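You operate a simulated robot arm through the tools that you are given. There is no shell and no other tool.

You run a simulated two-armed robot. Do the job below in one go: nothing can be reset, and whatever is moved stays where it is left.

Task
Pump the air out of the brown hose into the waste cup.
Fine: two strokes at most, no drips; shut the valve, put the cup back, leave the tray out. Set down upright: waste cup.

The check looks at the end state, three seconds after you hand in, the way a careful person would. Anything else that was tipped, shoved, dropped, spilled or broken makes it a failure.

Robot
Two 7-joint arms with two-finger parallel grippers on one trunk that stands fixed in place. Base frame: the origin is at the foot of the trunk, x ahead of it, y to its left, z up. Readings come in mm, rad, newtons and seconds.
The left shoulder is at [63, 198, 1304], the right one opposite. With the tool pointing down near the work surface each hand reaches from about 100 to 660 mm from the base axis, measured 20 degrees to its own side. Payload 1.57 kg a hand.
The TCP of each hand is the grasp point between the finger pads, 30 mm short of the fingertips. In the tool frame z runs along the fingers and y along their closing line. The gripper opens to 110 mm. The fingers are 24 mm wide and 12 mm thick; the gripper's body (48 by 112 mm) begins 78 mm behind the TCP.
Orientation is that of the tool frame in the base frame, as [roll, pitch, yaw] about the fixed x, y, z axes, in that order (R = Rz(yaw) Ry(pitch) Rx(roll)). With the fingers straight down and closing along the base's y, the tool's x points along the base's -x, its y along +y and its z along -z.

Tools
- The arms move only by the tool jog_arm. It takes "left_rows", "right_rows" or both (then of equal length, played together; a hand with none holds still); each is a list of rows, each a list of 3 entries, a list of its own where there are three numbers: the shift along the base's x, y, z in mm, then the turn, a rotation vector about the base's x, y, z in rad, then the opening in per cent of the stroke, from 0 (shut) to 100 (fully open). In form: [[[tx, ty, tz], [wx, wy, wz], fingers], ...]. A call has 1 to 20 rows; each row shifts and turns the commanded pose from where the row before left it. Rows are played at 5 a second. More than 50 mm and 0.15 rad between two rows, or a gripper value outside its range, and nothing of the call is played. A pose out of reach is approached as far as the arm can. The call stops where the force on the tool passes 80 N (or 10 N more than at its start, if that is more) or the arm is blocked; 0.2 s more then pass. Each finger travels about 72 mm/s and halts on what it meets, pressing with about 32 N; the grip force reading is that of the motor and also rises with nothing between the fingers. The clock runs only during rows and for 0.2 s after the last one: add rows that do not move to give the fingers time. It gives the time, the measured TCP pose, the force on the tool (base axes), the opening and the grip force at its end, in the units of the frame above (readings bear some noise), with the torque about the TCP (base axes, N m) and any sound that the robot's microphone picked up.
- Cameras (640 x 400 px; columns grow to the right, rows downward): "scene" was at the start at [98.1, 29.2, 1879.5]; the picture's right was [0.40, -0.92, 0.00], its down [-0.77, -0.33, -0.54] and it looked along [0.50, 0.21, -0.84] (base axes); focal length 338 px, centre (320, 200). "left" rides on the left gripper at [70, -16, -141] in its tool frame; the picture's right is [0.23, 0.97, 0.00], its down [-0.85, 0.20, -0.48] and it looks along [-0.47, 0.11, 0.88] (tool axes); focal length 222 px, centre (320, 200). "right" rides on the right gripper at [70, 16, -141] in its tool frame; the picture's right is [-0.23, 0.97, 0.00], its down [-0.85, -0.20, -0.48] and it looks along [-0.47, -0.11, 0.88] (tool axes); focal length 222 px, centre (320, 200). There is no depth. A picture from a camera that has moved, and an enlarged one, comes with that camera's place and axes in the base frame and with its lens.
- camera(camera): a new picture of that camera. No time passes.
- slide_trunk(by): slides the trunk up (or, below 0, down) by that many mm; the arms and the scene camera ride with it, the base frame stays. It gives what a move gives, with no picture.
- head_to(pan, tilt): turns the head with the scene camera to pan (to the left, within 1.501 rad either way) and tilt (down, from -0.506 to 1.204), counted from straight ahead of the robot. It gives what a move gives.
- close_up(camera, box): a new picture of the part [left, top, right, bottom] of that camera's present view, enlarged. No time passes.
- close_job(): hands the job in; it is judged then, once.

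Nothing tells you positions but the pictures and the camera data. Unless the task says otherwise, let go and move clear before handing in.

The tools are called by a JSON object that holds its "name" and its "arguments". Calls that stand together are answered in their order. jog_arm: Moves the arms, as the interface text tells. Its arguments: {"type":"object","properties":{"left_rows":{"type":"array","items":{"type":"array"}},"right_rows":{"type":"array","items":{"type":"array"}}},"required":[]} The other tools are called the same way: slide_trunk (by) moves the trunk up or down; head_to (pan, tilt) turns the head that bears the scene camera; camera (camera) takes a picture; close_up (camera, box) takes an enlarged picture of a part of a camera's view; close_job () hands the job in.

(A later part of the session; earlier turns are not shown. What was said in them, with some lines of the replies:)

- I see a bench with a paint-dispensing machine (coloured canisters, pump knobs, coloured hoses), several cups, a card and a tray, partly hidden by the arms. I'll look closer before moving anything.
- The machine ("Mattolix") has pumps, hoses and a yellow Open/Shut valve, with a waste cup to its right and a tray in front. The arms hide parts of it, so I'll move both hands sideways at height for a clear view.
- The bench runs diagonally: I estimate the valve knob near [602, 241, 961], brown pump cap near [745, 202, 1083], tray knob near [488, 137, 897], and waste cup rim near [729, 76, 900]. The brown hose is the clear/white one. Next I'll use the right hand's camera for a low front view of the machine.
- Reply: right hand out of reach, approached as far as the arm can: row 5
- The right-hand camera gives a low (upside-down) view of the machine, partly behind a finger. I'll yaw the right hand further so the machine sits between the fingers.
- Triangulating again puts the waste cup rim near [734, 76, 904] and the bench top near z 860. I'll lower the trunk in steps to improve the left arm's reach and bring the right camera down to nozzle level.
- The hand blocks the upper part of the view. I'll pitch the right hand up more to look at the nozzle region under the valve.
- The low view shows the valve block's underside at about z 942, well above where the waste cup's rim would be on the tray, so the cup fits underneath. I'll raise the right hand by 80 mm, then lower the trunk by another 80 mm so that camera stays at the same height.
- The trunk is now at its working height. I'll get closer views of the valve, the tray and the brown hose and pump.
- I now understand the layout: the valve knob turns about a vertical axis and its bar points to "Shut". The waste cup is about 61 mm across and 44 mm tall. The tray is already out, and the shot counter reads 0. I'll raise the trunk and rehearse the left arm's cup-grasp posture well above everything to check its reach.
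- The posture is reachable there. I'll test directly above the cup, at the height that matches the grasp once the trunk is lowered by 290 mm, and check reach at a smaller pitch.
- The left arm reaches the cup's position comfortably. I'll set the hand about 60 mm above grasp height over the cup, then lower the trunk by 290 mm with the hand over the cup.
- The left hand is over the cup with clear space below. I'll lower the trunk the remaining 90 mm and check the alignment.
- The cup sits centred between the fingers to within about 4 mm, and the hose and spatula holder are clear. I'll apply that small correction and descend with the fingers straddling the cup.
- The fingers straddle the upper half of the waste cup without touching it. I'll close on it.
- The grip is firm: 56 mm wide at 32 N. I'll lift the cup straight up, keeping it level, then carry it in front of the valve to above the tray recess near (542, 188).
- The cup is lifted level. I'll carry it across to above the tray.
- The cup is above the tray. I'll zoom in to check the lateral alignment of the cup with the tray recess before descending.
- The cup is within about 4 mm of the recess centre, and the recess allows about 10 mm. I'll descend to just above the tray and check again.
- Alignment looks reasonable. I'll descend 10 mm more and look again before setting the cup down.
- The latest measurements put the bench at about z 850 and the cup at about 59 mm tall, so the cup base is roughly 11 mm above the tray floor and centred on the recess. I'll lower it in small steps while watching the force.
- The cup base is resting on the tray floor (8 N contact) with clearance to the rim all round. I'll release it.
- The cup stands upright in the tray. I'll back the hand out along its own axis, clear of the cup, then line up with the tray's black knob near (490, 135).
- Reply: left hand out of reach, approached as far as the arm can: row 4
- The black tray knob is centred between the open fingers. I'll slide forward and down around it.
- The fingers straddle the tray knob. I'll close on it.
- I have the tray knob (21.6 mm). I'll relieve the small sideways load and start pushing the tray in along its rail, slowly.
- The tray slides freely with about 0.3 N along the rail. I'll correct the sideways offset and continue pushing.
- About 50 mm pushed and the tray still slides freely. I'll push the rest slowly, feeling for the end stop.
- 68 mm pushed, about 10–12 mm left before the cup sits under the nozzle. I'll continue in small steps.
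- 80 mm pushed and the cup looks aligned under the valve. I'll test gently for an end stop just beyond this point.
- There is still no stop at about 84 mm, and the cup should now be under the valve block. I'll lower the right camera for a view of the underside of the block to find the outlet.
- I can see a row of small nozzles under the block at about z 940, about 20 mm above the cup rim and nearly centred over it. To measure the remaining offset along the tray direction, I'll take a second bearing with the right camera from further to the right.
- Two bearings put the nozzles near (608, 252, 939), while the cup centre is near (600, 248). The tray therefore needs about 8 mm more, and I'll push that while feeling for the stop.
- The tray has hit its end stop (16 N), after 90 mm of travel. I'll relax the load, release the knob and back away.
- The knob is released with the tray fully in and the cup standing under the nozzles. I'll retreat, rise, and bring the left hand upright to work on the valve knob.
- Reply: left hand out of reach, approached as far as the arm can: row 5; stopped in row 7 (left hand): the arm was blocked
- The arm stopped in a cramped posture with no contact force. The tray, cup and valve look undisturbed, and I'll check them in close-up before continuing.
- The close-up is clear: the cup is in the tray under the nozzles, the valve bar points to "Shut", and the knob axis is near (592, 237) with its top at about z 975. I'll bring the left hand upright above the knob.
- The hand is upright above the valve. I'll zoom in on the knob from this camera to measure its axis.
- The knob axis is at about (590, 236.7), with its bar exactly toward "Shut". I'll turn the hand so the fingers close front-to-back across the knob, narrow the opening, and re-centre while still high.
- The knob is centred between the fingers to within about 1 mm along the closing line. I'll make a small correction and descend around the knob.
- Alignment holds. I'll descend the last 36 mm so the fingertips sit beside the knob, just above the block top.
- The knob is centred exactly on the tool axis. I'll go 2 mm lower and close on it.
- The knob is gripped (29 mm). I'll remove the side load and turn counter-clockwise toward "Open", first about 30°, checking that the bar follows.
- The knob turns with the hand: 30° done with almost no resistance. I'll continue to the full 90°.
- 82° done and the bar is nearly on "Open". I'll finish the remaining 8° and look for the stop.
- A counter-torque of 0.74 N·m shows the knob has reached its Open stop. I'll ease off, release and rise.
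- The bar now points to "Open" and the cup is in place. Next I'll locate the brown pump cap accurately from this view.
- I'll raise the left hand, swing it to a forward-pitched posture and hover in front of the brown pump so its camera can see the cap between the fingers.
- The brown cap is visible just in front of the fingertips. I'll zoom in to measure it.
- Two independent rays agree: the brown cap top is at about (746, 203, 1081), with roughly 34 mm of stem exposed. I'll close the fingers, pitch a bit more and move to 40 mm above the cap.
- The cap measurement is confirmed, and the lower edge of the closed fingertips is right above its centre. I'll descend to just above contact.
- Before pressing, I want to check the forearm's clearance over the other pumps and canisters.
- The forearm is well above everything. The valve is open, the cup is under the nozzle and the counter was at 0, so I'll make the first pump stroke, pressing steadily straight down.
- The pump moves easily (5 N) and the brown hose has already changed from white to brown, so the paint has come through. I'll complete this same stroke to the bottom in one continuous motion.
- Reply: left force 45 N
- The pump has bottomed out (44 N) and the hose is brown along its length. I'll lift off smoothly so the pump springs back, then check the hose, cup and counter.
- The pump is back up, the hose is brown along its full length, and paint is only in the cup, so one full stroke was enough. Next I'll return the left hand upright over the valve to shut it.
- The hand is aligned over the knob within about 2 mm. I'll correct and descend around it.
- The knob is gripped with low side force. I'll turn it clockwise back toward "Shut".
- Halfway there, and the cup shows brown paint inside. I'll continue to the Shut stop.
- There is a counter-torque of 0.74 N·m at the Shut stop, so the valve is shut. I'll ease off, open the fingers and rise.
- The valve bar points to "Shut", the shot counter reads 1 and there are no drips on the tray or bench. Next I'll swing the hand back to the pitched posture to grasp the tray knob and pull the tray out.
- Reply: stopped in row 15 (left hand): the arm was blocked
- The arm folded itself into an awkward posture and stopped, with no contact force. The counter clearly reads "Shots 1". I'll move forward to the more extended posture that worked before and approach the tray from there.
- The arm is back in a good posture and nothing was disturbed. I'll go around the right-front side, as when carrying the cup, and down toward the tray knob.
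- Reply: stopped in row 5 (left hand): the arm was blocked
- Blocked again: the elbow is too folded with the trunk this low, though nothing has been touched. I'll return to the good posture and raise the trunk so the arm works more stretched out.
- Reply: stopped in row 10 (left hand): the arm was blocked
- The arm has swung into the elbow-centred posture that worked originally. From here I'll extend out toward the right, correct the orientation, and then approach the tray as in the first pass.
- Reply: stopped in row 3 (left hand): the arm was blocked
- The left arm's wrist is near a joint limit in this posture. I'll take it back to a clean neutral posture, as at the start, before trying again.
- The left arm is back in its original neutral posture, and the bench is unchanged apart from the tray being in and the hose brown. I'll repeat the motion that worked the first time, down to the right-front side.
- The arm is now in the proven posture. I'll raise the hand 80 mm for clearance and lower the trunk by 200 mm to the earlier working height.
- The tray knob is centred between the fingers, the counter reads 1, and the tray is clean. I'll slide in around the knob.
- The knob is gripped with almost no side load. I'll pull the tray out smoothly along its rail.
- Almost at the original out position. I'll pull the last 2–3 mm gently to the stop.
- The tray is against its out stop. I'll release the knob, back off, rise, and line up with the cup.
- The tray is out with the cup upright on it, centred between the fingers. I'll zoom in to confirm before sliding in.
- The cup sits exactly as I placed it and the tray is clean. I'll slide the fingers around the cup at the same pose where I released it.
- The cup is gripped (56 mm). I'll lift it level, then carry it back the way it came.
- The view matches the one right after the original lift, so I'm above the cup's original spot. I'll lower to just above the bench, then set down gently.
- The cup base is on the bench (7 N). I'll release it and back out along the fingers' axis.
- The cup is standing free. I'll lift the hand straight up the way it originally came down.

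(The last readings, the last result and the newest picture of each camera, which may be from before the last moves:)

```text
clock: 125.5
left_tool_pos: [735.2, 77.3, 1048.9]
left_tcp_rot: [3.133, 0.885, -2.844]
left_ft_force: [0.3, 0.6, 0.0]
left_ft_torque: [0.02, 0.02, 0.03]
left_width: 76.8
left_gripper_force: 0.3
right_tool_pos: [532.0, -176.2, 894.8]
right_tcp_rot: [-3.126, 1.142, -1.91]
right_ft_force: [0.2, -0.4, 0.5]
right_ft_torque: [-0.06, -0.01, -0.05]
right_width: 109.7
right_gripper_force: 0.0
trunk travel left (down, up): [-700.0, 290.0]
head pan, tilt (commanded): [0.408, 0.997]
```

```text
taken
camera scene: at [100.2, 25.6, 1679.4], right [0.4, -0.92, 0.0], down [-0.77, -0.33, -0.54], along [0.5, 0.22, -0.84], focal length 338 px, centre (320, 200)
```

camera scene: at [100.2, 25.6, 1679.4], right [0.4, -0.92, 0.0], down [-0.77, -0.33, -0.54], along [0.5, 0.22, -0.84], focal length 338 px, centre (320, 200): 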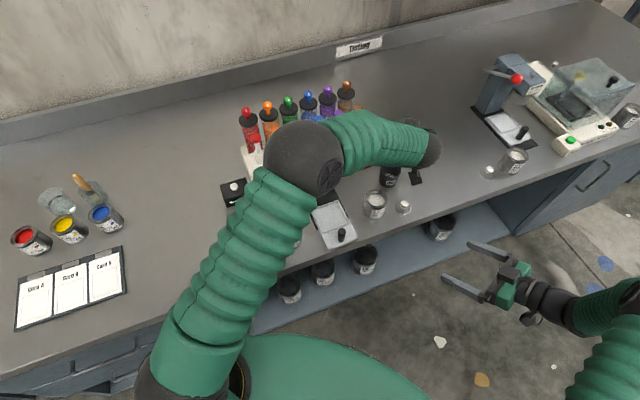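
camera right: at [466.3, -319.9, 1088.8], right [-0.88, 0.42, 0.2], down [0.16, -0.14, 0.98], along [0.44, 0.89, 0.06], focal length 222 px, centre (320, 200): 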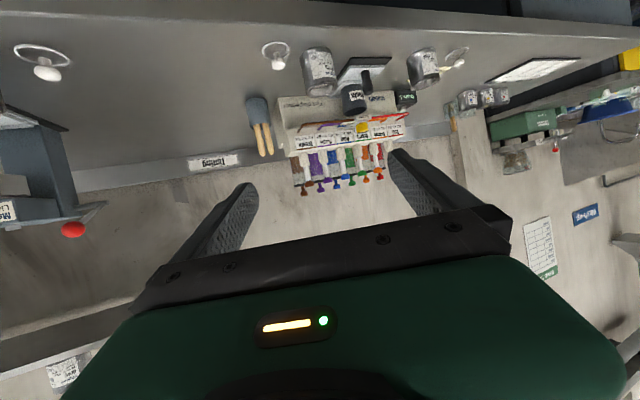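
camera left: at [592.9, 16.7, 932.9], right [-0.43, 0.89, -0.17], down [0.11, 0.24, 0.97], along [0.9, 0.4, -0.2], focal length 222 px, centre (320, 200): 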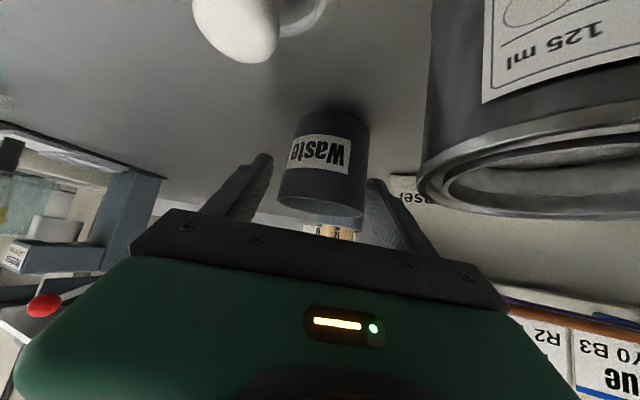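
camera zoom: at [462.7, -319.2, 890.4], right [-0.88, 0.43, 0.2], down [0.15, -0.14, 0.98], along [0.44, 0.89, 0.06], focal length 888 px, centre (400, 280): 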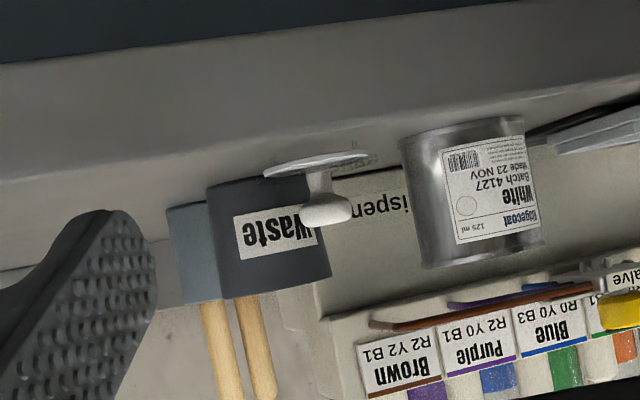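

The cup is upright at its place. I'll raise the trunk and take the left arm back to its neutral posture so I can inspect the final scene.

{"name": "slide_trunk", "arguments": {"by": 200}}

{"name": "jog_arm", "arguments": {"left_rows": [[[-25, 5, 0], [0, 0, 0], 70], [[-25, 20, 0], [0, 0, 0], 70], [[-23, 36, 5], [0, 0, -0.1], 70], [[-23, 36, 5], [0, 0, -0.1], 70], [[-23, 36, 5], [0, 0, -0.1], 70], [[-23, 34, 8], [0, 0.11, 0], 70], [[-23, 34, 8], [0, 0.11, 0], 70], [[-23, 34, 8], [0, 0.11, 0], 70], [[-23, 34, 8], [0, 0.11, 0], 70], [[-23, 34, 8], [0, 0.11, 0], 70], [[-23, 34, 8], [0, 0.11, 0], 70], [[-23, 34, 8], [0, 0.11, 0], 70], [[-23, 34, 8], [0, 0.11, 0], 70], [[0, 0, 0], [0, 0, 0], 70]]}}

{"name": "camera", "arguments": {"camera": "scene"}}

{"name": "close_up", "arguments": {"camera": "scene", "box": [230, 125, 420, 245]}}

{"name": "close_up", "arguments": {"camera": "scene", "box": [290, 190, 410, 280]}}

```text
clock: 127.6
left_tool_pos: [735.4, 77.3, 1249.4]
left_tcp_rot: [3.134, 0.883, -2.844]
left_ft_force: [-0.3, -0.3, -0.1]
left_ft_torque: [-0.01, 0.01, 0.01]
left_width: 77.2
left_gripper_force: 0.1
right_tool_pos: [532.4, -175.4, 1093.9]
right_tcp_rot: [-3.126, 1.142, -1.908]
right_ft_force: [0.2, 0.2, -0.8]
right_ft_torque: [0.02, 0.0, 0.04]
right_width: 109.9
right_gripper_force: 0.0
trunk travel left (down, up): [-900.0, 90.0]
head pan, tilt (commanded): [0.408, 0.997]
```

```text
clock: 130.6
left_tool_pos: [430.6, 485.6, 1327.7]
left_tcp_rot: [3.136, 0.002, 3.141]
left_ft_force: [0.1, -1.0, 0.1]
left_ft_torque: [0.0, 0.01, -0.01]
left_width: 77.1
left_gripper_force: 0.0
right_tool_pos: [531.1, -173.1, 1094.4]
right_tcp_rot: [-3.123, 1.14, -1.904]
right_ft_force: [0.2, -0.9, -1.4]
right_ft_torque: [0.0, 0.03, 0.03]
right_width: 110.4
right_gripper_force: 0.0
trunk travel left (down, up): [-900.0, 90.0]
head pan, tilt (commanded): [0.408, 0.997]
```

```text
taken
camera scene: at [99.4, 29.4, 1879.4], right [0.4, -0.92, 0.0], down [-0.77, -0.33, -0.54], along [0.5, 0.21, -0.84], focal length 338 px, centre (320, 200)
```

scene: 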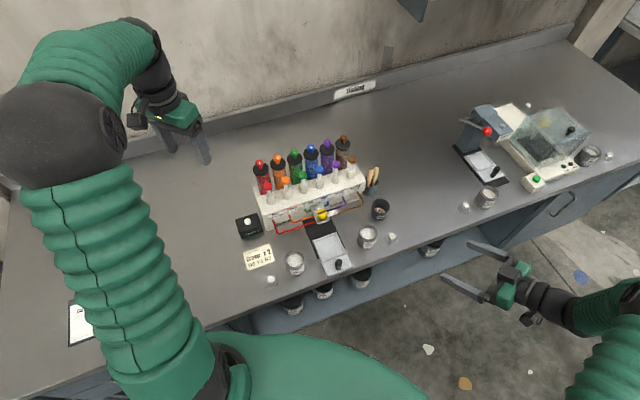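

```text
3.33 times, centred on (325, 185) of scene
camera zoom: at [99.4, 29.4, 1879.4], right [0.4, -0.92, 0.0], down [-0.77, -0.33, -0.54], along [0.5, 0.21, -0.84], focal length 1126 px, centre (303, 250)
```

zoom: 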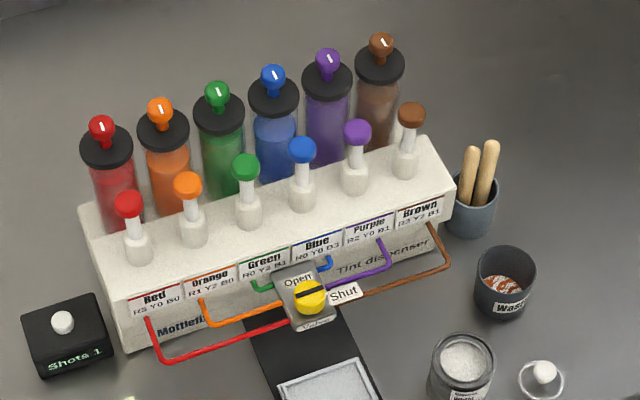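

```text
4.44 times, centred on (350, 235) of scene
camera zoom: at [99.4, 29.4, 1879.4], right [0.4, -0.92, 0.0], down [-0.77, -0.33, -0.54], along [0.5, 0.21, -0.84], focal length 1502 px, centre (187, 44)
```

zoom: 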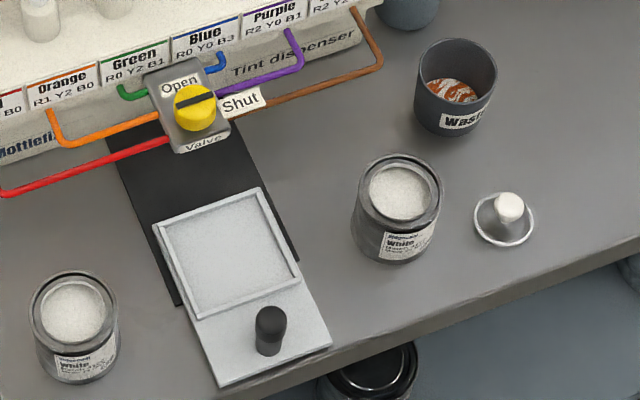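

Everything looks right: valve shut, tray out, cup back upright with the purged paint inside, counter at 1. I'll zoom in to check for drips and compare the cup, tray and valve with the start.

{"name": "close_up", "arguments": {"camera": "scene", "box": [300, 200, 350, 240]}}

{"name": "close_up", "arguments": {"camera": "scene", "box": [360, 180, 420, 250]}}

{"name": "close_up", "arguments": {"camera": "scene", "box": [305, 235, 355, 280]}}

{"name": "close_up", "arguments": {"camera": "right", "box": [240, 60, 420, 200]}}

{"name": "close_up", "arguments": {"camera": "scene", "box": [440, 80, 640, 220]}}

```text
10.00 times, centred on (325, 220) of scene
camera zoom: at [99.4, 29.4, 1879.4], right [0.4, -0.92, 0.0], down [-0.77, -0.33, -0.54], along [0.5, 0.21, -0.84], focal length 3379 px, centre (270, 0)
```

zoom: 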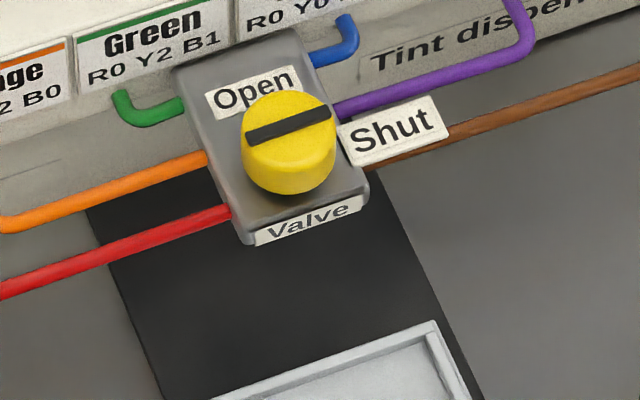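

```text
5.71 times, centred on (390, 215) of scene
camera zoom: at [99.4, 29.4, 1879.4], right [0.4, -0.92, 0.0], down [-0.77, -0.33, -0.54], along [0.5, 0.21, -0.84], focal length 1931 px, centre (-80, 114)
```

zoom: 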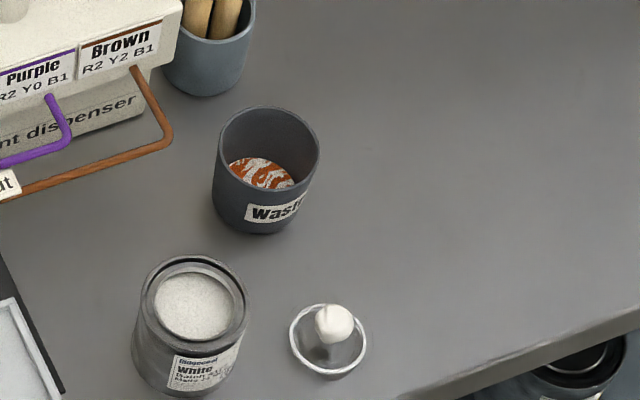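

```text
8.89 times, centred on (330, 258) of scene
camera zoom: at [99.4, 29.4, 1879.4], right [0.4, -0.92, 0.0], down [-0.77, -0.33, -0.54], along [0.5, 0.21, -0.84], focal length 3003 px, centre (231, -311)
```

zoom: 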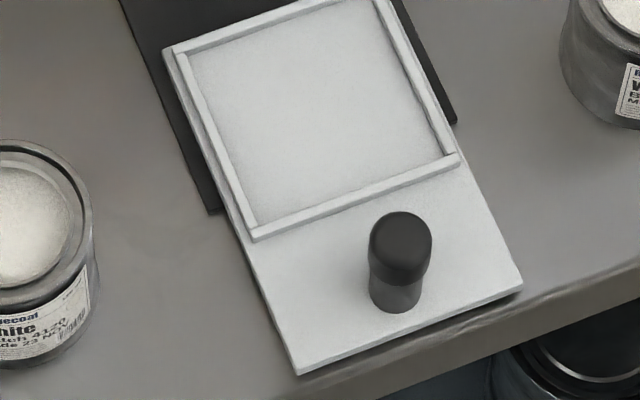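

```text
2.86 times, centred on (330, 130) of right
camera zoom: at [462.5, -317.1, 1091.3], right [-0.88, 0.43, 0.2], down [0.15, -0.14, 0.98], along [0.44, 0.89, 0.06], focal length 635 px, centre (291, 400)
```

zoom: 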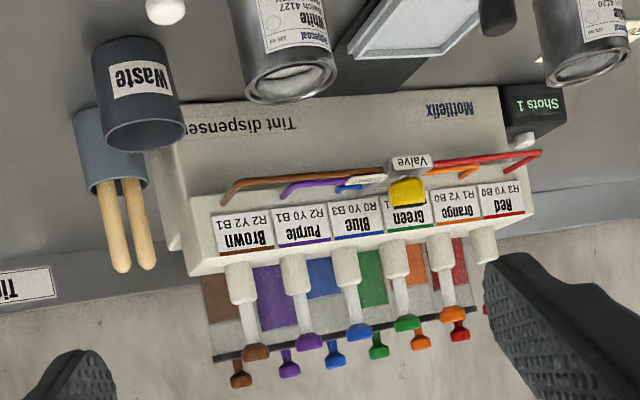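

```text
2.86 times, centred on (540, 150) of scene
camera zoom: at [99.4, 29.4, 1879.4], right [0.4, -0.92, 0.0], down [-0.77, -0.33, -0.54], along [0.5, 0.21, -0.84], focal length 965 px, centre (-309, 343)
```

zoom: 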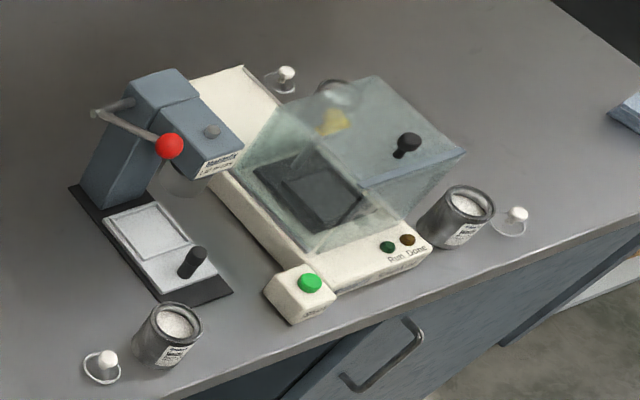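

The valve bar points to Shut, and the tray is out and clean with no drips anywhere. The brown hose is full, and the waste cup stands upright within about 5 mm of its original spot with the purged paint inside. One stroke was used, nothing else looks moved, and both hands are clear, so I'm handing in.

{"name": "close_job", "arguments": {}}

```text
The job is handed in.
```

I pumped the air out of the brown hose into the waste cup with a single stroke, and the job is handed in. The hose is now brown along its whole length, and the counter reads 1.

- **Valve:** shut, turned back until it hit its stop.
- **Waste cup:** standing upright, within about 5 mm of its original spot, with the purged paint inside.
- **Tray:** pulled back out to where it started.
- **Drips:** none visible on the tray, rail or bench.

While the left arm was moving between positions it stopped a few times because it had folded too far. It recorded no contact force at those stops, and nothing else looks moved in the final pictures. Both hands are clear of the bench items.
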